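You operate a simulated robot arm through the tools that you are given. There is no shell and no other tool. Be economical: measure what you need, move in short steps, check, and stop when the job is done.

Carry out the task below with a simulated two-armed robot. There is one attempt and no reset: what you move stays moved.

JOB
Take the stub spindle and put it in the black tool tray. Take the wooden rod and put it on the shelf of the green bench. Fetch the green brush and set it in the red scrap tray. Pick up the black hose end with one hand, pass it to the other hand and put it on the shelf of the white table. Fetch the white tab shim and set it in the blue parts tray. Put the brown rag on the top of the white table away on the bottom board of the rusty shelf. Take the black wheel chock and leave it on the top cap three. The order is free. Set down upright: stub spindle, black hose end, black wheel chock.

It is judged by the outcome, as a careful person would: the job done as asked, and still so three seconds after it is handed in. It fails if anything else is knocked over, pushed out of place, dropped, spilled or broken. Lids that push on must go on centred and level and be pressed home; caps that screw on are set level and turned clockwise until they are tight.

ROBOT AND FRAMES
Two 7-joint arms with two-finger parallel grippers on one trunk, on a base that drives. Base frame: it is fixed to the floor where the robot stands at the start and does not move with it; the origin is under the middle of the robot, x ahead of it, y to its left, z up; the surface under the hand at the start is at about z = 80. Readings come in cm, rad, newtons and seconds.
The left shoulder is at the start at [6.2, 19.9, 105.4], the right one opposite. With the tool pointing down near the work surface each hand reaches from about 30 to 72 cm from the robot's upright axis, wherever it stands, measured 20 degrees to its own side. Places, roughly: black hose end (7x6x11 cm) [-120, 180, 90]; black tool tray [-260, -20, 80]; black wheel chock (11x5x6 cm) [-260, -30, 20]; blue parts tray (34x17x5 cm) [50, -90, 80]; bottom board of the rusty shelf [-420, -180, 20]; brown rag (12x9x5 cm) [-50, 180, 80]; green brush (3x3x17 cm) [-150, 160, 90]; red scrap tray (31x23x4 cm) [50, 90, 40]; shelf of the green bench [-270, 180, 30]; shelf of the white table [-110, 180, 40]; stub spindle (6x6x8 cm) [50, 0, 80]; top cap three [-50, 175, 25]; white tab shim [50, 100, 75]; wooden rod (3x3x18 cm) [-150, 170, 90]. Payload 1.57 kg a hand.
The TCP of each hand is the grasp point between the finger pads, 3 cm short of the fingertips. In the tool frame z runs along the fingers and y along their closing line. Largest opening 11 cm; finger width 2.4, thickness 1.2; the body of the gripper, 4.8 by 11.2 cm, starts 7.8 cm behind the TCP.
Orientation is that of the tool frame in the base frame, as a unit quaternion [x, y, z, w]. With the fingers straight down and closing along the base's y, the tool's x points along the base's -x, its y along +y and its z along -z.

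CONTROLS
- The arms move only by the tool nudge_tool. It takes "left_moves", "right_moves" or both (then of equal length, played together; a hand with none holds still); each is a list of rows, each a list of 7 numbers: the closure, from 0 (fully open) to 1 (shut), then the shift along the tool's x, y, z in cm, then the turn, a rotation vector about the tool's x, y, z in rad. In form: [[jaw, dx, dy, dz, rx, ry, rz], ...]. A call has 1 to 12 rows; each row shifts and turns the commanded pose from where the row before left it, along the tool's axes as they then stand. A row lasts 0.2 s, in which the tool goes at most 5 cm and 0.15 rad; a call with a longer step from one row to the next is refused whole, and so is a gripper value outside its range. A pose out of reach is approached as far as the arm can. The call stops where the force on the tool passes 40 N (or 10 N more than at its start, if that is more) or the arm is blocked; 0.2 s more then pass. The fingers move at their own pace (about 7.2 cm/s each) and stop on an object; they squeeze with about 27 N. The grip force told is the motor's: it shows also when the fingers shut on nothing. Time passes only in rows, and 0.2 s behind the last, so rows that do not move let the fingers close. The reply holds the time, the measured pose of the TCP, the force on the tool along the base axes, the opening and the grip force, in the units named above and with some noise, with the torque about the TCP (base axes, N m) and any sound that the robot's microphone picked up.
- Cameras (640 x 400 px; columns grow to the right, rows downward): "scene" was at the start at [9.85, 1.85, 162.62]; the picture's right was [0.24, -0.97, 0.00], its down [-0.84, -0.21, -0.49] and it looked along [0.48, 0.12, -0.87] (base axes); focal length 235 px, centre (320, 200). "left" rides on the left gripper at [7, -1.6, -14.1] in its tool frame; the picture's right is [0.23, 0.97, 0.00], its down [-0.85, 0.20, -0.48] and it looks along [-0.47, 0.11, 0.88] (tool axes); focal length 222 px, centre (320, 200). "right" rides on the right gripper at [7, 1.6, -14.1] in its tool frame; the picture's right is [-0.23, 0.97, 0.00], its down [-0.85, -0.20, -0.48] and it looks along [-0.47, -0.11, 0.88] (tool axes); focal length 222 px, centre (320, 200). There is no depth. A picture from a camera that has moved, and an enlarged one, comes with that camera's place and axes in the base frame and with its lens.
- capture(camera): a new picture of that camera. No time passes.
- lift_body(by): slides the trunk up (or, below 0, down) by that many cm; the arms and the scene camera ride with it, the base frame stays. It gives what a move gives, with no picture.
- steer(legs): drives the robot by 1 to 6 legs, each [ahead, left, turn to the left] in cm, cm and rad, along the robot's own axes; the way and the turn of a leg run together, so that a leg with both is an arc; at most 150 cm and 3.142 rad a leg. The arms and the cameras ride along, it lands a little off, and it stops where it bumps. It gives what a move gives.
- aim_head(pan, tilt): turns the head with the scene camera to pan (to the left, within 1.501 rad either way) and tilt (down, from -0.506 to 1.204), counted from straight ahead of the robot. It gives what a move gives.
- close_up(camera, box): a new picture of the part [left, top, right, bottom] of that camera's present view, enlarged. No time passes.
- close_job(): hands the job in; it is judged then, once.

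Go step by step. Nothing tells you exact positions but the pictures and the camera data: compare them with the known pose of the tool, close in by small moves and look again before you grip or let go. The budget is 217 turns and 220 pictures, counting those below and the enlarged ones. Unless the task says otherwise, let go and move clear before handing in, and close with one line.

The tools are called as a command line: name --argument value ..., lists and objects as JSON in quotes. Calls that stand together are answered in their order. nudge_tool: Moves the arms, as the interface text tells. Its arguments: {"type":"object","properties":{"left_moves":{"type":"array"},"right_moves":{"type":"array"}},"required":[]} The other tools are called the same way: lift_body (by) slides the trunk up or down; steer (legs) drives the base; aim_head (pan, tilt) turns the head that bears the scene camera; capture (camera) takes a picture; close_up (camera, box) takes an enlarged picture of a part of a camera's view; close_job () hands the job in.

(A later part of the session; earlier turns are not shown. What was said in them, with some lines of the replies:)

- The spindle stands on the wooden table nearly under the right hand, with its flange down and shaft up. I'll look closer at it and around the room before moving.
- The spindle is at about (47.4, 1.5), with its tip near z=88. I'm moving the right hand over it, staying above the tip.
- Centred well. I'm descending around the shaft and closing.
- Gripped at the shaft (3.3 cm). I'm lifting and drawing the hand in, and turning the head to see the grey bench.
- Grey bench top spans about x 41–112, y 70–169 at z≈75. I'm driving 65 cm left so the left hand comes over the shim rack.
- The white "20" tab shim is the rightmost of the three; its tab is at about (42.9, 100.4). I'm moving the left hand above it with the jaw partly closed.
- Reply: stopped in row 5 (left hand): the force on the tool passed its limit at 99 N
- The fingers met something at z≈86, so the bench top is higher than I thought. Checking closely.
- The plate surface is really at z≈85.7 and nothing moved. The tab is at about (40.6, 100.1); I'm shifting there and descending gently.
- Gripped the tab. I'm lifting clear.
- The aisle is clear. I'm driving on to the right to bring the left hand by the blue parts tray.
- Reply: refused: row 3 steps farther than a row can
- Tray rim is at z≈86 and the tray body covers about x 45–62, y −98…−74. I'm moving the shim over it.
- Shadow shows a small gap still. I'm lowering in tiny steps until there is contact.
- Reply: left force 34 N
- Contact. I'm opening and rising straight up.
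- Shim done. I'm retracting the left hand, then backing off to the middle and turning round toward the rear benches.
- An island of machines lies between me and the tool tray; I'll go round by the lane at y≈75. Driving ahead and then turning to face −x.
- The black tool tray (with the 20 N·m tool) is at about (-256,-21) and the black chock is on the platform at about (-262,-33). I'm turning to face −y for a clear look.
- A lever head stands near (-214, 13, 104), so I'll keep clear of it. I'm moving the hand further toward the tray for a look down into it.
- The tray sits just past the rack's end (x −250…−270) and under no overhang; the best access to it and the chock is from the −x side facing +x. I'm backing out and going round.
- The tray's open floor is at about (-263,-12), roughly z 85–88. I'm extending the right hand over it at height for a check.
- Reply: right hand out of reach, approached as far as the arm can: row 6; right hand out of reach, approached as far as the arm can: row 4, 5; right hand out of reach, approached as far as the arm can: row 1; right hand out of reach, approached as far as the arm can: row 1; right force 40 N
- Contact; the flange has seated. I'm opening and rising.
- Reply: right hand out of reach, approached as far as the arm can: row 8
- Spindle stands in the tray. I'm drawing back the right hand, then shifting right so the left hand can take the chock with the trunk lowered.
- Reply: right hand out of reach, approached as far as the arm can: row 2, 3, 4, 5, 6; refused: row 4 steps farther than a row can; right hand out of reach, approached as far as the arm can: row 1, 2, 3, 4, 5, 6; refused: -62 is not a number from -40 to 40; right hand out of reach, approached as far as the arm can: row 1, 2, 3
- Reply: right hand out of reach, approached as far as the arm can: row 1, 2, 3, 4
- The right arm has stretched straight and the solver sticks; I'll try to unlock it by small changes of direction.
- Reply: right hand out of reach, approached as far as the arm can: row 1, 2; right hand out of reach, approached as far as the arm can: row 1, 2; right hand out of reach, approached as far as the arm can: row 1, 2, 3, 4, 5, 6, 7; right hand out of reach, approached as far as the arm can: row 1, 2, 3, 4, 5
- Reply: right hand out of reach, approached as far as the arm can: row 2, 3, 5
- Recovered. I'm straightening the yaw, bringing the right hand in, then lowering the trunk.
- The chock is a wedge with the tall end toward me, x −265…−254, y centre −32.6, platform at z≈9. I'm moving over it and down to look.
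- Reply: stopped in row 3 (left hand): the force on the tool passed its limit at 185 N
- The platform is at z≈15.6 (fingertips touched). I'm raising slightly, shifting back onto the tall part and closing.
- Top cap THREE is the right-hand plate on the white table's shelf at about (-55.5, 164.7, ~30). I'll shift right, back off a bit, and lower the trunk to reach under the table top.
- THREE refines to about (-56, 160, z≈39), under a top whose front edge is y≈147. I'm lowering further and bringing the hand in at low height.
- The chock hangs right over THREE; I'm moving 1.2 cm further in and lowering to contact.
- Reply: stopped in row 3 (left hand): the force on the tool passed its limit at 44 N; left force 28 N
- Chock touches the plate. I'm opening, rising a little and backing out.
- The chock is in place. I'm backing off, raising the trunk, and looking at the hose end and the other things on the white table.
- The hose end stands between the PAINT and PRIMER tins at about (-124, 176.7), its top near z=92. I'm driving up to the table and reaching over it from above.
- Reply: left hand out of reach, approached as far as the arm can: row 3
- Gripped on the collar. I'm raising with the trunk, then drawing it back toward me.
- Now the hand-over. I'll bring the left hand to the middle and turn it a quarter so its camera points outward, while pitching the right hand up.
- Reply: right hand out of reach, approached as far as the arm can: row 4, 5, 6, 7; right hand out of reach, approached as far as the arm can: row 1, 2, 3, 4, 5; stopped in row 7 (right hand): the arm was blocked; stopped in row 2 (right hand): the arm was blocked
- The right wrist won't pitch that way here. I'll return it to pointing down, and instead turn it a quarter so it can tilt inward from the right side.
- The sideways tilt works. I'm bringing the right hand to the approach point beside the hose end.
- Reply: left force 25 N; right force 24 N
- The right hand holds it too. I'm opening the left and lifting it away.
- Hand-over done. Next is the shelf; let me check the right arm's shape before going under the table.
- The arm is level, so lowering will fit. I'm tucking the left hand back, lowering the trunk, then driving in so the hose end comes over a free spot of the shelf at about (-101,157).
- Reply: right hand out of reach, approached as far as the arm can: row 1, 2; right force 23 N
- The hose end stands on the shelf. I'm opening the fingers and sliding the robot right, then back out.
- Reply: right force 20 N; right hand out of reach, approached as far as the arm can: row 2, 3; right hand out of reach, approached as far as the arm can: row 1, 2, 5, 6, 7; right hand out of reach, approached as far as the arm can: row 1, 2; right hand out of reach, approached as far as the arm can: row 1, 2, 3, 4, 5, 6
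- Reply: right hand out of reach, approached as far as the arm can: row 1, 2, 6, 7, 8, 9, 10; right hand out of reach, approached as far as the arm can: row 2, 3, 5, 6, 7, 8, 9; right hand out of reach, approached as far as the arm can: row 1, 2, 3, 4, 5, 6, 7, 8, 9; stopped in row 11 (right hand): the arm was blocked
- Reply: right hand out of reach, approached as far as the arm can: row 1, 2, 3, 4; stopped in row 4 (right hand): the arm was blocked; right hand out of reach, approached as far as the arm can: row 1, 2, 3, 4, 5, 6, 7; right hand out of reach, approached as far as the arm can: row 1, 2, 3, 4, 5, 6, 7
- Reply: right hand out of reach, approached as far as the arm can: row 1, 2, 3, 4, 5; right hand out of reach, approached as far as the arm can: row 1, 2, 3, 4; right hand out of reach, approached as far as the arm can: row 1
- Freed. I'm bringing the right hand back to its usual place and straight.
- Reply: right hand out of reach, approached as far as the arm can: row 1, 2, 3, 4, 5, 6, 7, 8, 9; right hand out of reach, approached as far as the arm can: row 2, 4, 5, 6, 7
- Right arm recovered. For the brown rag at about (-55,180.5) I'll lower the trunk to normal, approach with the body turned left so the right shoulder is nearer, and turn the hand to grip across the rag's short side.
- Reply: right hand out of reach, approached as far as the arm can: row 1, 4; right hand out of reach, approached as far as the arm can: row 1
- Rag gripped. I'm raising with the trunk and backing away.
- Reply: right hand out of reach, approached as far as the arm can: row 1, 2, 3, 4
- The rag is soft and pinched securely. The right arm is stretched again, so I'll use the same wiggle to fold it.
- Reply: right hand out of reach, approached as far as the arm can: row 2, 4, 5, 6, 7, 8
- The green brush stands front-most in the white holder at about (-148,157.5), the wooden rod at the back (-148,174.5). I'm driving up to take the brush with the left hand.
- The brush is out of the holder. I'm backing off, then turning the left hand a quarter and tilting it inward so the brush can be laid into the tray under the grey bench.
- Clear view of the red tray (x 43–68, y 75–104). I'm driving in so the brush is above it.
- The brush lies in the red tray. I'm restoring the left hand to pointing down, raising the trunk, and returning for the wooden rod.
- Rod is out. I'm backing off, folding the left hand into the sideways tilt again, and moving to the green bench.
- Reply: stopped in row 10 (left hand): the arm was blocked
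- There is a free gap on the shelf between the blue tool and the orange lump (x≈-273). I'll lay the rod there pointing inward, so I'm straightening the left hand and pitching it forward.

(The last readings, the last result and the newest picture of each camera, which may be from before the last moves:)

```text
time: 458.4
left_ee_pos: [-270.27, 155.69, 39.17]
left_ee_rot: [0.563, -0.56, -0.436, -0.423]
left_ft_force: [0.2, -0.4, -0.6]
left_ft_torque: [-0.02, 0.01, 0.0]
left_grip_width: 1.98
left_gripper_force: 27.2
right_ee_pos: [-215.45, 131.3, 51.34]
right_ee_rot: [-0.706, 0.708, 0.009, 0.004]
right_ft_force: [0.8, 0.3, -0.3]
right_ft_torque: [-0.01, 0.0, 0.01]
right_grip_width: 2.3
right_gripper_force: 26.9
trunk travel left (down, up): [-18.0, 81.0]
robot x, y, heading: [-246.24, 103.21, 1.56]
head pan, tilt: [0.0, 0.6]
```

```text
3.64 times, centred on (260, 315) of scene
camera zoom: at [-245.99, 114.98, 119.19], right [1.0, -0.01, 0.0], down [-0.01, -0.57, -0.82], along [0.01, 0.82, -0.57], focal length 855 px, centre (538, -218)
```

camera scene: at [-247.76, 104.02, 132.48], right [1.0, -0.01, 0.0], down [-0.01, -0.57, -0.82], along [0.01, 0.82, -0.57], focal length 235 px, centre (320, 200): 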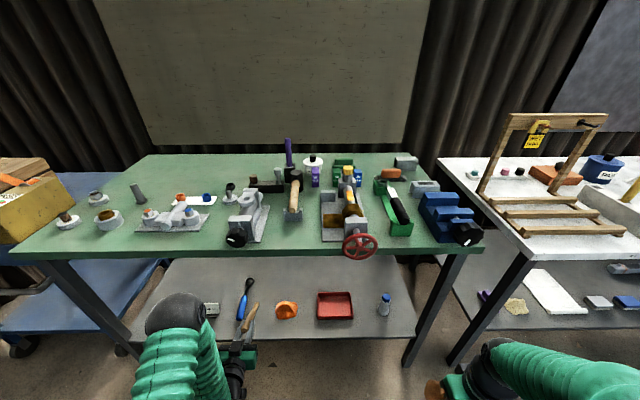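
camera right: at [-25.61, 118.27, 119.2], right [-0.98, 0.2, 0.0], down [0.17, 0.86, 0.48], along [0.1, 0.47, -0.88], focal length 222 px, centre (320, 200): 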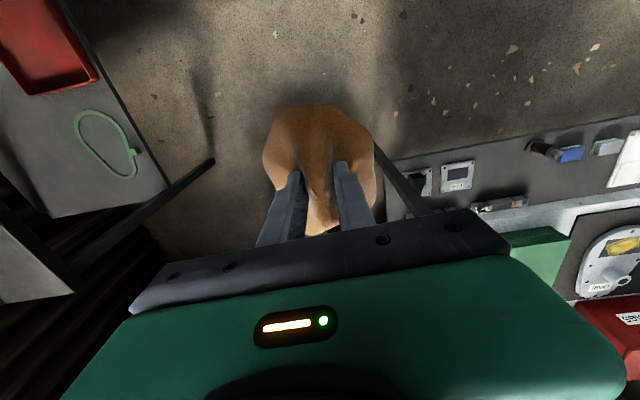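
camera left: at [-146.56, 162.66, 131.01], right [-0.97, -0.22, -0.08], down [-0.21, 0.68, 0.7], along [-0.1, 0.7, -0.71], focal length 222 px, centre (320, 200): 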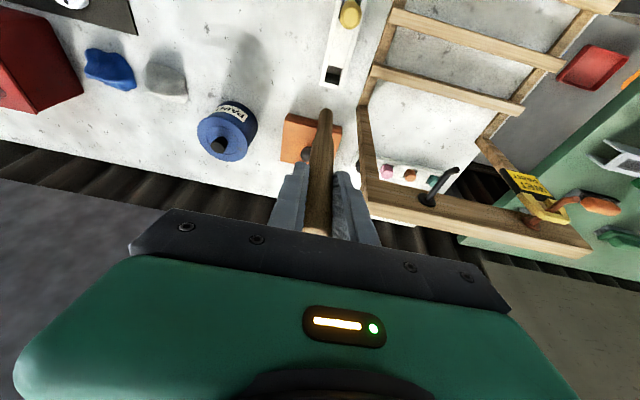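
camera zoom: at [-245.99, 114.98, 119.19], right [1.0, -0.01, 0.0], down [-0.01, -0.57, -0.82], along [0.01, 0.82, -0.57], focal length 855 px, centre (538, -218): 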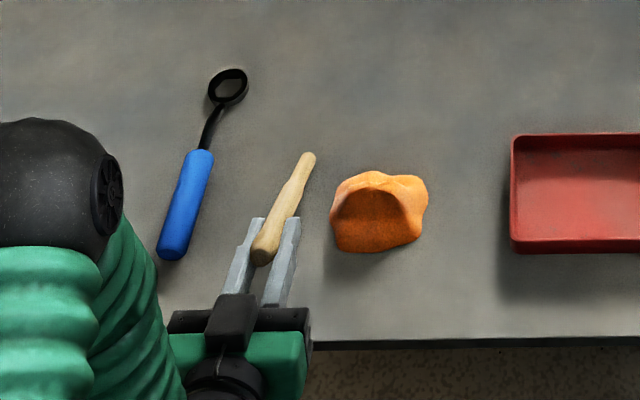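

steer --legs '[[4.5, 0, 0]]'

lift_body --by -1

lift_body --by -1

lift_body --by -1

close_up --camera "scene" --box '[200, 240, 320, 350]'

```text
time: 459.3
left_ee_pos: [-270.24, 160.2, 39.08]
left_ee_rot: [0.563, -0.561, -0.435, -0.423]
left_ft_force: [-0.4, 0.6, -0.6]
left_ft_torque: [-0.05, 0.0, -0.01]
left_grip_width: 2.01
left_gripper_force: 27.0
right_ee_pos: [-215.24, 135.71, 51.36]
right_ee_rot: [-0.705, 0.709, 0.009, 0.003]
right_ft_force: [0.4, -0.8, -0.3]
right_ft_torque: [0.0, -0.03, 0.0]
right_grip_width: 2.33
right_gripper_force: 26.8
trunk travel left (down, up): [-18.0, 81.0]
robot x, y, heading: [-246.25, 107.06, 1.555]
head pan, tilt: [0.0, 0.6]
```

```text
time: 459.9
left_ee_pos: [-270.17, 160.1, 38.13]
left_ee_rot: [0.563, -0.56, -0.436, -0.423]
left_ft_force: [-0.5, 0.3, 0.1]
left_ft_torque: [-0.03, 0.0, 0.02]
left_grip_width: 2.03
left_gripper_force: 27.2
right_ee_pos: [-215.35, 135.76, 50.44]
right_ee_rot: [-0.705, 0.709, 0.009, 0.004]
right_ft_force: [0.7, 0.5, -0.6]
right_ft_torque: [0.02, 0.03, -0.01]
right_grip_width: 2.27
right_gripper_force: 27.2
trunk travel left (down, up): [-17.0, 82.0]
robot x, y, heading: [-246.27, 107.2, 1.558]
head pan, tilt: [0.0, 0.6]
```

```text
time: 460.5
left_ee_pos: [-270.33, 160.19, 37.29]
left_ee_rot: [0.562, -0.559, -0.438, -0.424]
left_ft_force: [0.0, -2.5, 8.2]
left_ft_torque: [0.92, 0.04, 0.03]
left_grip_width: 2.03
left_gripper_force: 26.7
right_ee_pos: [-215.34, 135.67, 49.38]
right_ee_rot: [-0.706, 0.709, 0.01, 0.005]
right_ft_force: [-0.5, 0.2, 0.3]
right_ft_torque: [-0.02, 0.01, 0.01]
right_grip_width: 2.3
right_gripper_force: 27.0
trunk travel left (down, up): [-16.0, 83.0]
robot x, y, heading: [-246.23, 107.6, 1.558]
head pan, tilt: [0.0, 0.6]
```

```text
time: 461.1
left_ee_pos: [-270.14, 160.22, 36.16]
left_ee_rot: [0.563, -0.56, -0.436, -0.423]
left_ft_force: [0.2, 0.6, 4.0]
left_ft_torque: [0.67, 0.0, -0.03]
left_grip_width: 2.0
left_gripper_force: 26.5
right_ee_pos: [-215.25, 135.71, 48.44]
right_ee_rot: [-0.705, 0.709, 0.009, 0.005]
right_ft_force: [-0.1, -0.5, -0.4]
right_ft_torque: [-0.02, -0.02, 0.03]
right_grip_width: 2.34
right_gripper_force: 26.9
trunk travel left (down, up): [-15.0, 84.0]
robot x, y, heading: [-246.21, 107.36, 1.551]
head pan, tilt: [0.0, 0.6]
```

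```text
3.64 times, centred on (260, 295) of scene
camera zoom: at [-245.89, 119.35, 116.19], right [1.0, -0.01, 0.0], down [-0.01, -0.57, -0.82], along [0.01, 0.82, -0.57], focal length 855 px, centre (538, -146)
```

zoom: 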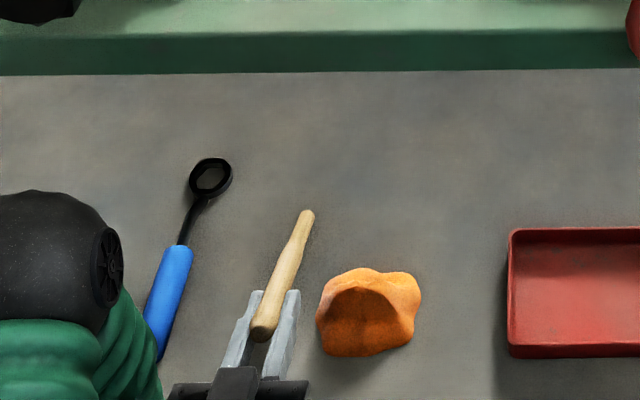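

lift_body --by -1.3

lift_body --by -1.3

nudge_tool --left_moves '[[0.85, 0, 0, 0, 0, 0, 0], [0.7, 0, 0, 0, 0, 0, 0], [0.65, 0, 0, 0, 0, 0, 0], [0.65, 0, 0, 0, 0, 0, 0]]'

close_up --camera "scene" --box '[200, 240, 320, 350]'

```text
time: 461.7
left_ee_pos: [-270.15, 160.21, 34.86]
left_ee_rot: [0.563, -0.561, -0.435, -0.423]
left_ft_force: [-0.1, 0.3, 4.6]
left_ft_torque: [0.63, 0.01, 0.03]
left_grip_width: 2.02
left_gripper_force: 27.2
right_ee_pos: [-215.27, 135.8, 47.12]
right_ee_rot: [-0.705, 0.709, 0.01, 0.005]
right_ft_force: [0.2, -1.1, -1.0]
right_ft_torque: [-0.01, 0.01, -0.01]
right_grip_width: 2.34
right_gripper_force: 27.0
trunk travel left (down, up): [-13.7, 85.3]
robot x, y, heading: [-245.79, 107.38, 1.554]
head pan, tilt: [0.0, 0.6]
```

```text
time: 462.3
left_ee_pos: [-270.21, 160.23, 33.42]
left_ee_rot: [0.563, -0.561, -0.435, -0.423]
left_ft_force: [-0.7, 1.2, 2.3]
left_ft_torque: [0.53, 0.05, 0.11]
left_grip_width: 2.01
left_gripper_force: 26.8
right_ee_pos: [-215.39, 135.62, 45.73]
right_ee_rot: [-0.705, 0.709, 0.009, 0.004]
right_ft_force: [0.3, -0.7, -0.4]
right_ft_torque: [-0.04, 0.02, 0.0]
right_grip_width: 2.31
right_gripper_force: 26.7
trunk travel left (down, up): [-12.4, 86.6]
robot x, y, heading: [-246.5, 107.6, 1.554]
head pan, tilt: [0.0, 0.6]
```

```text
time: 463.3
left_ee_pos: [-270.31, 160.16, 33.41]
left_ee_rot: [0.563, -0.56, -0.436, -0.423]
left_ft_force: [0.0, 0.5, 0.5]
left_ft_torque: [-0.05, -0.01, -0.03]
left_grip_width: 3.88
left_gripper_force: 0.1
right_ee_pos: [-215.38, 135.72, 45.8]
right_ee_rot: [-0.705, 0.709, 0.009, 0.006]
right_ft_force: [-0.7, -0.1, -0.4]
right_ft_torque: [-0.03, 0.01, 0.01]
right_grip_width: 2.31
right_gripper_force: 27.3
trunk travel left (down, up): [-12.4, 86.6]
robot x, y, heading: [-246.46, 107.43, 1.554]
head pan, tilt: [0.0, 0.6]
```

```text
3.64 times, centred on (260, 295) of scene
camera zoom: at [-245.92, 119.44, 113.59], right [1.0, -0.01, 0.0], down [-0.01, -0.57, -0.82], along [0.01, 0.82, -0.57], focal length 855 px, centre (538, -146)
```

zoom: 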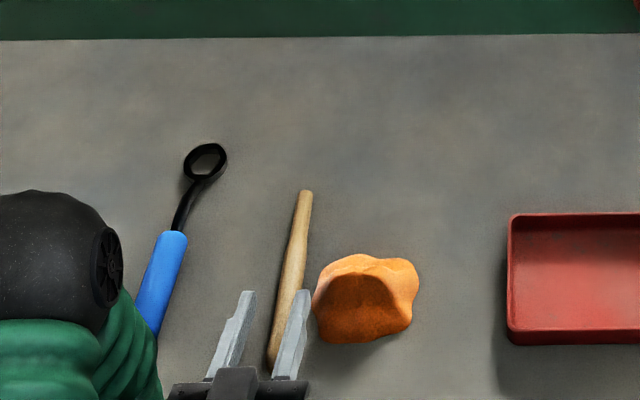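

The rod lies on the shelf. I'm rising clear and backing out.

lift_body --by 7

steer --legs '[[-35, 0, 0]]'

nudge_tool --left_moves '[[0.6, 0, 0, 0, 0, 0.14, 0], [0.6, 0, 0, 0, 0, 0.14, 0], [0.6, 0, 0, 0, 0, 0.14, 0], [0.6, 0, 0, 0, 0, 0.14, 0], [0.6, 0, 0, 0, 0, 0.14, 0], [0.6, 0, 0, 0, 0, 0.14, 0], [0.6, 0, 0, 0, 0, 0.14, 0], [0.6, 0, 0, 0, 0, 0.14, 0], [0.6, 0, 0, 0, 0, 0.14, 0], [0.6, 2, 0, 0, 0, 0, 0], [0.6, 3, 0, 0, 0, 0, 0], [0.6, 3, 0, 0, 0, 0, 0]]'

lift_body --by 40

lift_body --by 20

capture --camera "scene"

```text
time: 464.4
left_ee_pos: [-270.23, 160.21, 40.55]
left_ee_rot: [0.563, -0.561, -0.435, -0.423]
left_ft_force: [0.8, 0.1, -1.3]
left_ft_torque: [-0.01, 0.01, -0.01]
left_grip_width: 3.85
left_gripper_force: 0.1
right_ee_pos: [-215.31, 135.65, 52.85]
right_ee_rot: [-0.705, 0.709, 0.009, 0.004]
right_ft_force: [0.0, -0.2, -1.0]
right_ft_torque: [0.04, -0.01, -0.02]
right_grip_width: 2.3
right_gripper_force: 27.7
trunk travel left (down, up): [-19.4, 79.6]
robot x, y, heading: [-246.54, 107.34, 1.558]
head pan, tilt: [0.0, 0.6]
```

```text
time: 466.6
left_ee_pos: [-270.46, 125.98, 40.56]
left_ee_rot: [-0.561, 0.563, 0.434, 0.425]
left_ft_force: [0.4, -0.1, 0.2]
left_ft_torque: [0.04, 0.0, 0.0]
left_grip_width: 3.87
left_gripper_force: 0.0
right_ee_pos: [-215.73, 101.3, 52.88]
right_ee_rot: [-0.703, 0.712, 0.01, 0.006]
right_ft_force: [-0.8, -0.9, -0.6]
right_ft_torque: [0.03, 0.04, -0.01]
right_grip_width: 2.33
right_gripper_force: 26.8
trunk travel left (down, up): [-19.4, 79.6]
robot x, y, heading: [-247.03, 73.17, 1.547]
head pan, tilt: [0.0, 0.6]
```

```text
time: 469.2
left_ee_pos: [-270.46, 118.29, 40.29]
left_ee_rot: [0.709, -0.705, -0.021, -0.012]
left_ft_force: [-0.7, 1.0, -0.2]
left_ft_torque: [-0.05, 0.01, 0.0]
left_grip_width: 4.4
left_gripper_force: 0.0
right_ee_pos: [-215.76, 101.16, 52.91]
right_ee_rot: [-0.703, 0.711, 0.01, 0.005]
right_ft_force: [-0.2, 0.1, -0.7]
right_ft_torque: [-0.02, 0.0, 0.03]
right_grip_width: 2.31
right_gripper_force: 27.3
trunk travel left (down, up): [-19.4, 79.6]
robot x, y, heading: [-246.53, 73.22, 1.553]
head pan, tilt: [0.0, 0.6]
```

```text
time: 473.0
left_ee_pos: [-270.47, 118.35, 80.38]
left_ee_rot: [0.709, -0.705, -0.021, -0.013]
left_ft_force: [-0.5, 0.2, -0.1]
left_ft_torque: [-0.03, 0.02, 0.0]
left_grip_width: 4.41
left_gripper_force: 0.0
right_ee_pos: [-215.78, 101.38, 92.92]
right_ee_rot: [-0.703, 0.711, 0.01, 0.005]
right_ft_force: [-0.3, 0.0, -0.6]
right_ft_torque: [-0.01, -0.01, 0.0]
right_grip_width: 2.3
right_gripper_force: 27.3
trunk travel left (down, up): [-59.4, 39.6]
robot x, y, heading: [-246.9, 73.18, 1.551]
head pan, tilt: [0.0, 0.6]
```

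```text
time: 475.2
left_ee_pos: [-270.36, 118.27, 100.32]
left_ee_rot: [0.709, -0.704, -0.021, -0.012]
left_ft_force: [0.2, 0.2, -0.7]
left_ft_torque: [-0.03, -0.03, 0.01]
left_grip_width: 4.39
left_gripper_force: 0.1
right_ee_pos: [-215.74, 101.43, 112.85]
right_ee_rot: [-0.703, 0.711, 0.011, 0.005]
right_ft_force: [0.4, 0.5, -0.1]
right_ft_torque: [-0.01, 0.02, -0.02]
right_grip_width: 2.3
right_gripper_force: 27.0
trunk travel left (down, up): [-79.4, 19.6]
robot x, y, heading: [-246.9, 73.26, 1.548]
head pan, tilt: [0.0, 0.6]
```

```text
52 pictures are left
camera scene: at [-246.4, 85.32, 180.58], right [1.0, -0.02, 0.0], down [-0.01, -0.57, -0.82], along [0.02, 0.82, -0.57], focal length 235 px, centre (320, 200)
```

scene: 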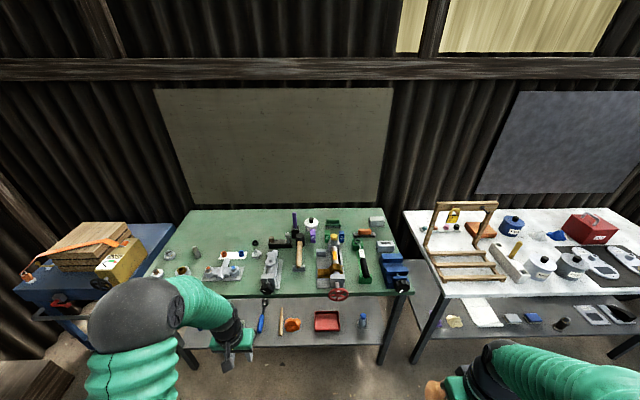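

close_up --camera "scene" --box '[420, 270, 640, 380]'

steer --legs '[[0, 0, 1.57], [80, 0, 0]]'

aim_head --pan 0.6 --tilt 0.45

capture --camera "scene"

```text
2.91 times, centred on (530, 325) of scene
camera zoom: at [-246.4, 85.32, 180.58], right [1.0, -0.02, 0.0], down [-0.01, -0.57, -0.82], along [0.02, 0.82, -0.57], focal length 684 px, centre (-291, -164)
```

zoom: 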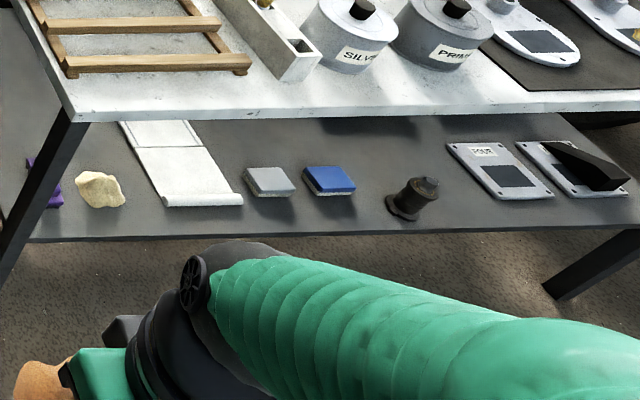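

```text
time: 483.5
left_ee_pos: [-375.25, 51.2, 100.41]
left_ee_rot: [1.0, 0.002, -0.025, 0.006]
left_ft_force: [0.0, 0.4, 0.8]
left_ft_torque: [0.0, -0.01, -0.03]
left_grip_width: 4.4
left_gripper_force: 0.1
right_ee_pos: [-358.23, 105.93, 113.02]
right_ee_rot: [1.0, -0.007, -0.01, 0.003]
right_ft_force: [-0.2, -0.8, 0.0]
right_ft_torque: [0.0, 0.0, -0.04]
right_grip_width: 2.32
right_gripper_force: 27.2
trunk travel left (down, up): [-79.4, 19.6]
robot x, y, heading: [-330.16, 74.06, 3.123]
head pan, tilt: [0.0, 0.6]
```

```text
time: 484.5
left_ee_pos: [-375.3, 51.22, 100.42]
left_ee_rot: [1.0, 0.003, -0.024, 0.006]
left_ft_force: [0.2, 0.8, 0.1]
left_ft_torque: [-0.01, 0.02, 0.02]
left_grip_width: 4.42
left_gripper_force: 0.1
right_ee_pos: [-358.33, 105.86, 112.91]
right_ee_rot: [1.0, -0.007, -0.01, 0.003]
right_ft_force: [0.2, -0.2, -1.5]
right_ft_torque: [0.03, 0.0, -0.01]
right_grip_width: 2.3
right_gripper_force: 26.9
trunk travel left (down, up): [-79.4, 19.6]
robot x, y, heading: [-330.27, 74.75, 3.118]
head pan, tilt: [0.6, 0.45]
```

```text
50 pictures are left
camera scene: at [-341.07, 69.79, 181.94], right [-0.55, 0.84, 0.0], down [0.37, 0.24, -0.9], along [-0.75, -0.49, -0.44], focal length 235 px, centre (320, 200)
```

scene: 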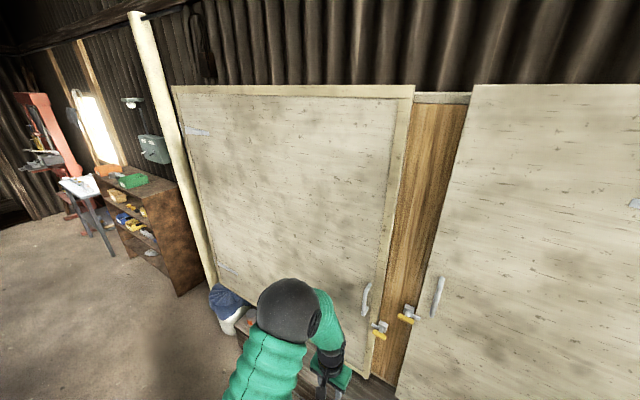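

Hose end, chock and rod all look right. Now the rag: the brown shelf unit is down the aisle at about (-402, -130…-230). I'm driving along the aisle.

steer --legs '[[8, 0, 0.02], [0, 140, 0], [0, 95, 0]]'

aim_head --pan 0.2 --tilt 0.7

capture --camera "scene"

```text
time: 496.6
left_ee_pos: [-379.55, -182.73, 100.54]
left_ee_rot: [0.999, 0.022, -0.023, 0.008]
left_ft_force: [0.2, 0.6, 0.4]
left_ft_torque: [-0.06, 0.01, 0.02]
left_grip_width: 4.41
left_gripper_force: 0.1
right_ee_pos: [-364.46, -127.42, 112.81]
right_ee_rot: [1.0, 0.013, -0.01, 0.005]
right_ft_force: [-0.8, 0.5, -0.7]
right_ft_torque: [-0.02, 0.02, -0.03]
right_grip_width: 2.33
right_gripper_force: 27.0
trunk travel left (down, up): [-79.4, 19.6]
robot x, y, heading: [-335.45, -157.56, -3.124]
head pan, tilt: [0.6, 0.45]
```

```text
time: 497.4
left_ee_pos: [-379.43, -182.79, 100.39]
left_ee_rot: [0.999, 0.022, -0.024, 0.007]
left_ft_force: [0.1, 0.0, 0.1]
left_ft_torque: [-0.02, -0.02, -0.03]
left_grip_width: 4.42
left_gripper_force: 0.1
right_ee_pos: [-364.42, -127.63, 112.88]
right_ee_rot: [1.0, 0.013, -0.011, 0.003]
right_ft_force: [0.6, 0.4, -0.2]
right_ft_torque: [-0.01, 0.02, -0.02]
right_grip_width: 2.29
right_gripper_force: 26.8
trunk travel left (down, up): [-79.4, 19.6]
robot x, y, heading: [-335.33, -157.57, -3.126]
head pan, tilt: [0.201, 0.7]
```

```text
49 pictures are left
camera scene: at [-346.8, -159.41, 179.73], right [-0.22, 0.98, 0.0], down [0.63, 0.14, -0.76], along [-0.75, -0.17, -0.64], focal length 235 px, centre (320, 200)
```

scene: 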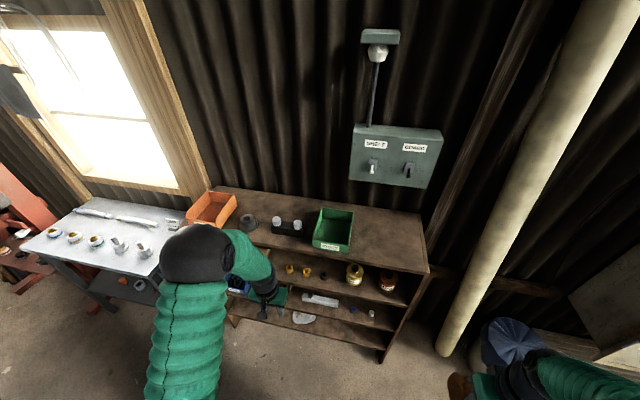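

lift_body --by -40

lift_body --by -25

aim_head --pan 0.1 --tilt 0.6

capture --camera "scene"

```text
time: 501.2
left_ee_pos: [-379.35, -182.88, 60.39]
left_ee_rot: [0.999, 0.022, -0.024, 0.007]
left_ft_force: [0.4, -0.1, 1.0]
left_ft_torque: [-0.04, 0.0, -0.04]
left_grip_width: 4.38
left_gripper_force: 0.0
right_ee_pos: [-364.35, -127.63, 72.98]
right_ee_rot: [1.0, 0.012, -0.011, 0.004]
right_ft_force: [0.3, -0.4, -0.6]
right_ft_torque: [0.0, 0.01, -0.01]
right_grip_width: 2.32
right_gripper_force: 27.0
trunk travel left (down, up): [-39.4, 59.6]
robot x, y, heading: [-335.39, -158.06, -3.125]
head pan, tilt: [0.201, 0.7]
```

```text
time: 503.8
left_ee_pos: [-379.54, -183.04, 35.46]
left_ee_rot: [0.999, 0.022, -0.024, 0.007]
left_ft_force: [0.3, -0.4, 0.2]
left_ft_torque: [0.0, 0.0, -0.05]
left_grip_width: 4.38
left_gripper_force: 0.0
right_ee_pos: [-364.3, -127.73, 47.87]
right_ee_rot: [1.0, 0.012, -0.012, 0.004]
right_ft_force: [0.4, 0.5, 0.5]
right_ft_torque: [0.0, 0.0, -0.01]
right_grip_width: 2.32
right_gripper_force: 27.2
trunk travel left (down, up): [-14.4, 84.6]
robot x, y, heading: [-335.67, -157.7, -3.127]
head pan, tilt: [0.201, 0.7]
```

```text
time: 504.5
left_ee_pos: [-379.41, -182.89, 35.37]
left_ee_rot: [0.999, 0.022, -0.025, 0.007]
left_ft_force: [-0.4, -0.1, 0.3]
left_ft_torque: [0.0, 0.01, 0.01]
left_grip_width: 4.4
left_gripper_force: 0.1
right_ee_pos: [-364.44, -127.73, 47.9]
right_ee_rot: [1.0, 0.013, -0.012, 0.004]
right_ft_force: [1.0, -0.3, -0.5]
right_ft_torque: [0.02, 0.0, 0.0]
right_grip_width: 2.31
right_gripper_force: 27.0
trunk travel left (down, up): [-14.4, 84.6]
robot x, y, heading: [-335.34, -157.74, -3.127]
head pan, tilt: [0.099, 0.6]
```

```text
48 pictures are left
camera scene: at [-347.17, -158.75, 115.59], right [-0.12, 0.99, 0.0], down [0.56, 0.07, -0.82], along [-0.82, -0.1, -0.57], focal length 235 px, centre (320, 200)
```

scene: 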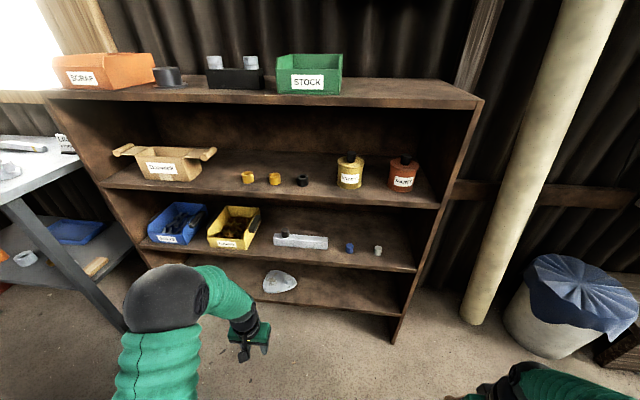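

The bottom board (z≈24) has free room right of the white rag, about (-412,-153). I'm extending the right hand and pitching it forward.

nudge_tool --right_moves '[[1, -3.8, 1.6, 0, 0, 0, 0], [1, -3.8, 1.6, 0, 0, 0, 0], [1, -3.8, 1.6, 0, 0, 0, 0], [1, -3.8, 1.6, 0, 0, 0, 0], [1, -3.8, 1.6, 0, 0, 0, 0], [1, -3.8, 1.6, 0, 0, 0, 0], [1, 0, 0, 0, 0, 0, 0]]'

nudge_tool --right_moves '[[1, 0, 0, 0, 0, -0.14, 0], [1, 0, 0, 0, 0, -0.14, 0], [1, 0, 0, 0, 0, -0.14, 0], [1, 0, 0, 0, 0, -0.14, 0], [1, 0, 0, 0, 0, -0.14, 0], [1, 0, 0, 0, 0, -0.14, 0], [1, 0, 0, 0, 0, -0.14, 0], [1, 0, 0, 0, 0, 0, 0]]'

capture --camera "scene"

```text
time: 506.1
left_ee_pos: [-379.3, -183.01, 35.44]
left_ee_rot: [0.999, 0.022, -0.024, 0.006]
left_ft_force: [0.0, 0.4, -0.1]
left_ft_torque: [0.02, 0.0, -0.03]
left_grip_width: 4.39
left_gripper_force: 0.1
right_ee_pos: [-387.15, -137.95, 48.26]
right_ee_rot: [1.0, 0.011, -0.011, 0.005]
right_ft_force: [-0.2, 0.1, -0.1]
right_ft_torque: [0.03, -0.01, 0.02]
right_grip_width: 2.3
right_gripper_force: 27.0
trunk travel left (down, up): [-14.4, 84.6]
robot x, y, heading: [-335.21, -157.64, -3.122]
head pan, tilt: [0.099, 0.6]
```

```text
time: 507.9
left_ee_pos: [-379.47, -182.95, 35.34]
left_ee_rot: [0.999, 0.021, -0.024, 0.007]
left_ft_force: [0.0, 0.3, -0.7]
left_ft_torque: [0.01, 0.0, 0.01]
left_grip_width: 4.4
left_gripper_force: 0.1
right_ee_pos: [-386.86, -137.84, 48.54]
right_ee_rot: [0.877, 0.01, -0.48, 0.009]
right_ft_force: [-0.2, -0.5, -1.1]
right_ft_torque: [0.0, -0.04, -0.01]
right_grip_width: 2.29
right_gripper_force: 27.3
trunk travel left (down, up): [-14.4, 84.6]
robot x, y, heading: [-335.3, -157.54, -3.122]
head pan, tilt: [0.099, 0.6]
```

```text
47 pictures are left
camera scene: at [-347.22, -158.77, 115.58], right [-0.12, 0.99, 0.0], down [0.56, 0.07, -0.82], along [-0.82, -0.1, -0.57], focal length 235 px, centre (320, 200)
```

scene: 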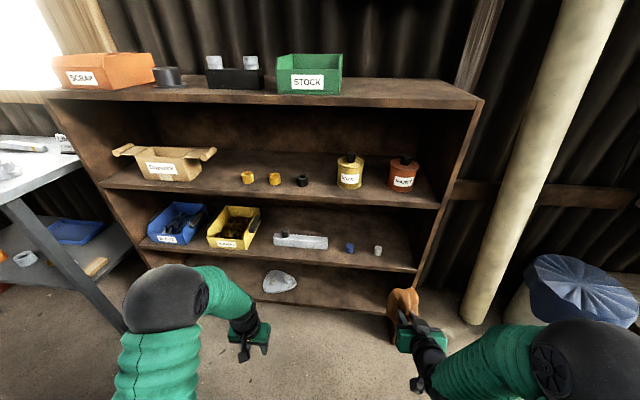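

lift_body --by -13

steer --legs '[[0, 15.5, -0.018]]'

nudge_tool --right_moves '[[1, 1.6, 0, 1, 0, 0, 0], [1, 0, 0, 0, 0, 0, 0]]'

capture --camera "scene"

```text
time: 509.5
left_ee_pos: [-379.47, -182.98, 22.37]
left_ee_rot: [0.999, 0.021, -0.024, 0.006]
left_ft_force: [0.9, 0.7, 0.2]
left_ft_torque: [0.0, 0.0, 0.01]
left_grip_width: 4.4
left_gripper_force: 0.0
right_ee_pos: [-387.0, -137.81, 35.46]
right_ee_rot: [0.877, 0.01, -0.48, 0.009]
right_ft_force: [-1.0, 0.2, -0.1]
right_ft_torque: [0.0, 0.01, 0.0]
right_grip_width: 2.29
right_gripper_force: 27.0
trunk travel left (down, up): [-1.4, 97.6]
robot x, y, heading: [-335.51, -157.56, -3.129]
head pan, tilt: [0.099, 0.6]
```

```text
time: 510.9
left_ee_pos: [-379.67, -197.93, 22.38]
left_ee_rot: [1.0, 0.014, -0.024, 0.007]
left_ft_force: [0.3, 0.1, -0.3]
left_ft_torque: [0.0, -0.02, -0.03]
left_grip_width: 4.41
left_gripper_force: 0.0
right_ee_pos: [-386.48, -152.63, 35.26]
right_ee_rot: [0.877, 0.002, -0.48, 0.004]
right_ft_force: [-0.1, 0.7, -1.4]
right_ft_torque: [0.04, 0.01, 0.01]
right_grip_width: 2.3
right_gripper_force: 27.6
trunk travel left (down, up): [-1.4, 97.6]
robot x, y, heading: [-335.04, -173.08, -3.14]
head pan, tilt: [0.099, 0.6]
```

```text
time: 511.5
left_ee_pos: [-379.59, -197.9, 22.37]
left_ee_rot: [1.0, 0.014, -0.025, 0.006]
left_ft_force: [0.3, 0.4, -0.4]
left_ft_torque: [0.01, 0.0, 0.01]
left_grip_width: 4.41
left_gripper_force: 0.1
right_ee_pos: [-386.37, -152.59, 33.66]
right_ee_rot: [0.877, 0.002, -0.481, 0.005]
right_ft_force: [0.2, 0.2, -0.6]
right_ft_torque: [-0.03, -0.05, 0.0]
right_grip_width: 2.3
right_gripper_force: 27.0
trunk travel left (down, up): [-1.4, 97.6]
robot x, y, heading: [-335.47, -173.22, -3.141]
head pan, tilt: [0.099, 0.6]
```

```text
46 pictures are left
camera scene: at [-347.09, -174.19, 102.58], right [-0.1, 0.99, 0.0], down [0.56, 0.06, -0.82], along [-0.82, -0.08, -0.57], focal length 235 px, centre (320, 200)
```

scene: 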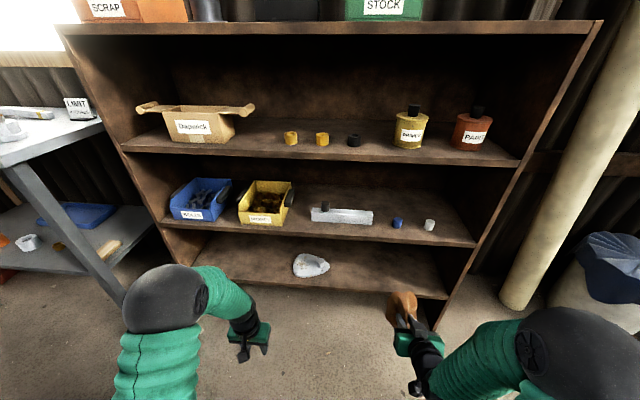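

nudge_tool --left_moves '[[0.6, 4, 0, -2, 0, 0, 0], [0.6, 4, 0, -2, 0, 0, 0], [0.6, 4, 0, -2, 0, 0, 0], [0.6, 3, 0, -2, 0, 0, 0], [0.6, 0, 0, 0, 0, 0, 0]]'

steer --legs '[[14, 0, 0]]'

close_up --camera "scene" --box '[260, 220, 500, 380]'

```text
time: 512.7
left_ee_pos: [-366.42, -197.58, 30.31]
left_ee_rot: [1.0, 0.015, -0.024, 0.006]
left_ft_force: [-1.1, -0.3, 0.4]
left_ft_torque: [-0.01, 0.0, -0.01]
left_grip_width: 4.42
left_gripper_force: 0.1
left hand out of reach, approached as far as the arm can: row 4
right_ee_pos: [-386.32, -152.65, 33.56]
right_ee_rot: [0.877, 0.002, -0.48, 0.005]
right_ft_force: [-0.1, 0.1, -0.7]
right_ft_torque: [-0.02, -0.04, 0.0]
right_grip_width: 2.34
right_gripper_force: 27.3
trunk travel left (down, up): [-1.4, 97.6]
robot x, y, heading: [-335.39, -173.43, -3.14]
head pan, tilt: [0.099, 0.6]
```

```text
time: 514.0
left_ee_pos: [-380.46, -197.54, 30.19]
left_ee_rot: [1.0, 0.014, -0.024, 0.005]
left_ft_force: [-0.2, -0.2, 0.1]
left_ft_torque: [-0.03, -0.02, 0.01]
left_grip_width: 4.39
left_gripper_force: 0.1
right_ee_pos: [-400.36, -152.58, 33.54]
right_ee_rot: [0.877, 0.002, -0.481, 0.004]
right_ft_force: [0.0, 0.4, -0.6]
right_ft_torque: [-0.04, 0.01, -0.03]
right_grip_width: 2.31
right_gripper_force: 27.1
trunk travel left (down, up): [-1.4, 97.6]
robot x, y, heading: [-349.35, -173.1, 3.142]
head pan, tilt: [0.099, 0.6]
```

```text
2.50 times, centred on (380, 300) of scene
camera zoom: at [-361.07, -174.18, 102.59], right [-0.1, 1.0, 0.0], down [0.56, 0.06, -0.82], along [-0.82, -0.08, -0.57], focal length 588 px, centre (170, -50)
```

zoom: 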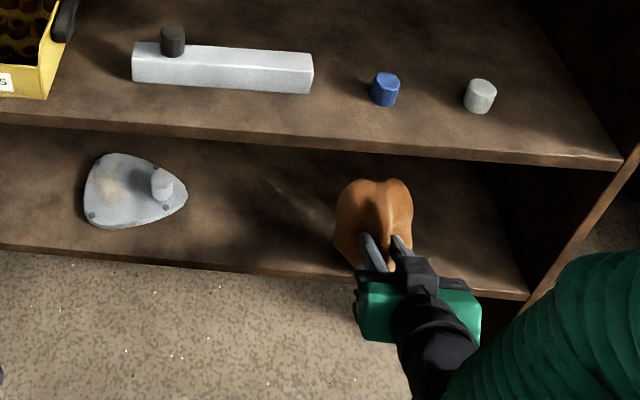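

steer --legs '[[11, 0, 0]]'

close_up --camera "scene" --box '[260, 220, 500, 380]'

capture --camera "right"

```text
time: 515.2
left_ee_pos: [-391.48, -197.54, 30.24]
left_ee_rot: [1.0, 0.013, -0.025, 0.005]
left_ft_force: [0.1, -0.3, 0.3]
left_ft_torque: [0.03, 0.01, 0.0]
left_grip_width: 4.41
left_gripper_force: 0.2
right_ee_pos: [-411.49, -152.45, 33.62]
right_ee_rot: [0.877, 0.002, -0.481, 0.004]
right_ft_force: [-0.8, 0.1, -0.8]
right_ft_torque: [0.0, 0.0, -0.02]
right_grip_width: 2.28
right_gripper_force: 27.0
trunk travel left (down, up): [-1.4, 97.6]
robot x, y, heading: [-360.31, -173.19, 3.145]
head pan, tilt: [0.099, 0.6]
```

```text
2.50 times, centred on (380, 300) of scene
camera zoom: at [-372.15, -174.16, 102.59], right [-0.1, 1.0, 0.0], down [0.56, 0.06, -0.82], along [-0.82, -0.08, -0.57], focal length 588 px, centre (170, -50)
```

zoom: 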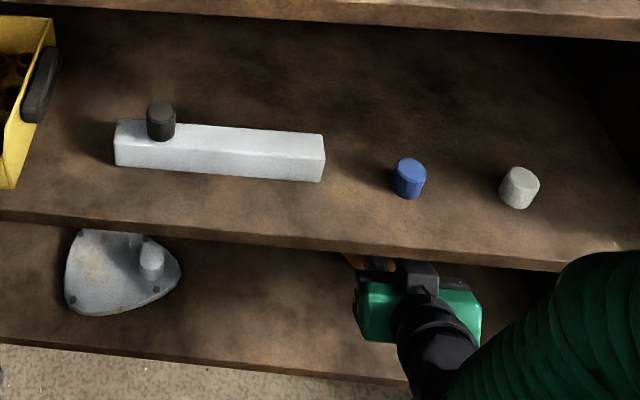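

```text
43 pictures are left
camera right: at [-395.79, -154.04, 35.33], right [-0.11, -0.97, 0.2], down [-0.06, 0.2, 0.98], along [-0.99, 0.1, -0.08], focal length 222 px, centre (320, 200)
```

right: 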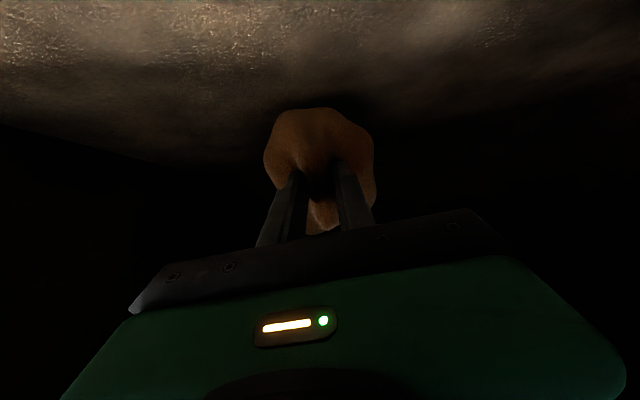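

nudge_tool --right_moves '[[1, 0.84, 0, 0.54, 0, 0, 0], [1, 0.84, 0, 0.54, 0, 0, 0], [1, 0.84, 0, 0.54, 0, 0, 0], [1, 0.84, 0, 0.54, 0, 0, 0], [1, 0, 0, 0, 0, 0, 0]]'

capture --camera "right"

```text
time: 516.1
left_ee_pos: [-391.58, -197.59, 30.27]
left_ee_rot: [1.0, 0.013, -0.027, 0.005]
left_ft_force: [0.2, -0.5, -0.2]
left_ft_torque: [0.02, 0.02, 0.04]
left_grip_width: 4.4
left_gripper_force: 0.1
right_ee_pos: [-411.87, -152.42, 31.1]
right_ee_rot: [0.869, 0.004, -0.494, 0.003]
right_ft_force: [6.7, -1.0, 25.5]
right_ft_torque: [-0.03, 0.05, 0.04]
right_grip_width: 2.3
right_gripper_force: 27.3
trunk travel left (down, up): [-1.4, 97.6]
robot x, y, heading: [-360.03, -173.53, 3.138]
head pan, tilt: [0.099, 0.6]
stopped in row 4 (right hand): the force on the tool passed its limit at 68 N (the readings are from after the stop); the commanded pose is now the measured one
```

```text
42 pictures are left
camera right: at [-396.18, -153.93, 32.27], right [-0.11, -0.97, 0.2], down [-0.03, 0.2, 0.98], along [-0.99, 0.1, -0.05], focal length 222 px, centre (320, 200)
```

right: 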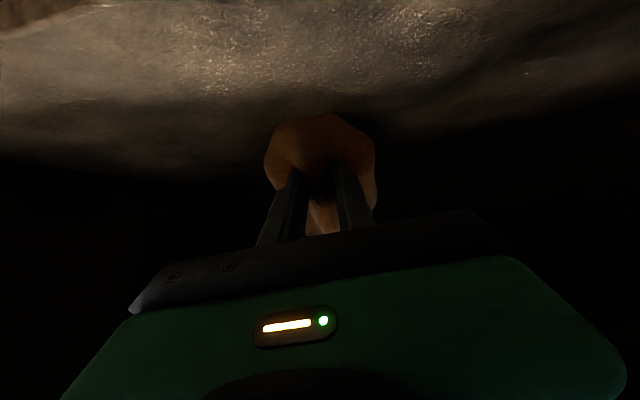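

Rag rests on the bottom board. I'm opening wide and backing out.

nudge_tool --right_moves '[[1, -0.25, 0, -0.15, 0, 0, 0], [0.7, 0, 0, 0, 0, 0, 0], [0.4, 0, 0, 0, 0, 0, 0], [0.1, 0, 0, 0, 0, 0, 0], [0, 0, 0, 0, 0, 0, 0], [0, 0, 0, 0, 0, 0, 0]]'

capture --camera "right"

```text
time: 517.5
left_ee_pos: [-391.58, -197.49, 30.17]
left_ee_rot: [1.0, 0.013, -0.024, 0.005]
left_ft_force: [-0.1, -0.1, -0.3]
left_ft_torque: [-0.04, 0.0, 0.0]
left_grip_width: 4.38
left_gripper_force: 0.1
right_ee_pos: [-411.84, -152.32, 30.91]
right_ee_rot: [0.872, 0.002, -0.49, 0.004]
right_ft_force: [0.2, 0.3, -0.5]
right_ft_torque: [0.01, -0.01, -0.01]
right_grip_width: 10.98
right_gripper_force: 0.0
trunk travel left (down, up): [-1.4, 97.6]
robot x, y, heading: [-360.57, -173.65, 3.138]
head pan, tilt: [0.099, 0.6]
```

```text
41 pictures are left
camera right: at [-396.05, -153.9, 32.21], right [-0.11, -0.97, 0.2], down [-0.04, 0.2, 0.98], along [-0.99, 0.1, -0.06], focal length 222 px, centre (320, 200)
```

right: 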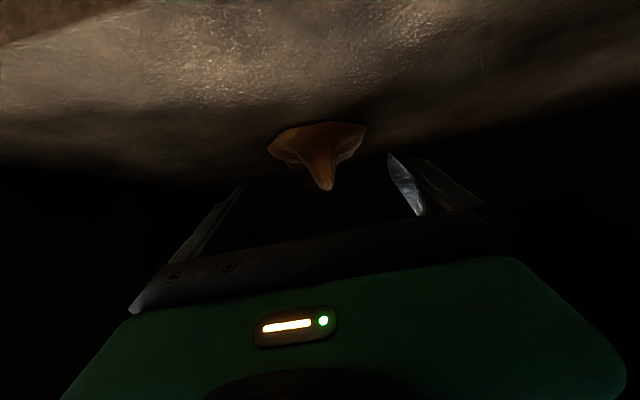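

steer --legs '[[-30, 0, 0]]'

capture --camera "scene"

```text
time: 519.6
left_ee_pos: [-362.33, -197.38, 30.27]
left_ee_rot: [1.0, 0.012, -0.024, 0.006]
left_ft_force: [-0.6, -0.3, 0.9]
left_ft_torque: [-0.01, -0.01, 0.04]
left_grip_width: 4.41
left_gripper_force: 0.1
right_ee_pos: [-382.18, -152.26, 30.84]
right_ee_rot: [0.872, -0.002, -0.489, 0.001]
right_ft_force: [1.2, -0.5, -0.1]
right_ft_torque: [0.03, 0.01, -0.01]
right_grip_width: 10.98
right_gripper_force: 0.0
trunk travel left (down, up): [-1.4, 97.6]
robot x, y, heading: [-330.78, -173.62, 3.13]
head pan, tilt: [0.099, 0.6]
```

```text
40 pictures are left
camera scene: at [-342.67, -174.23, 102.59], right [-0.09, 1.0, 0.0], down [0.56, 0.05, -0.82], along [-0.82, -0.08, -0.57], focal length 235 px, centre (320, 200)
```

scene: 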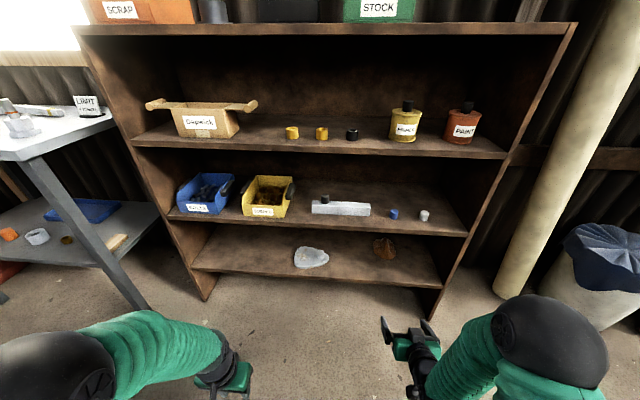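

The rag lies on the bottom board of the brown shelf, and every item is in its place with both hands empty and clear. I'm handing the job in.

close_job

```text
The job is handed in.
```

All seven items are where you asked, with the spindle, hose end and chock standing upright, and the job is handed in. One thing to know: driving up to the tool tray, the spindle seems to have bumped a lever head and shifted slightly in the grip. I couldn't tell whether the lever itself moved.
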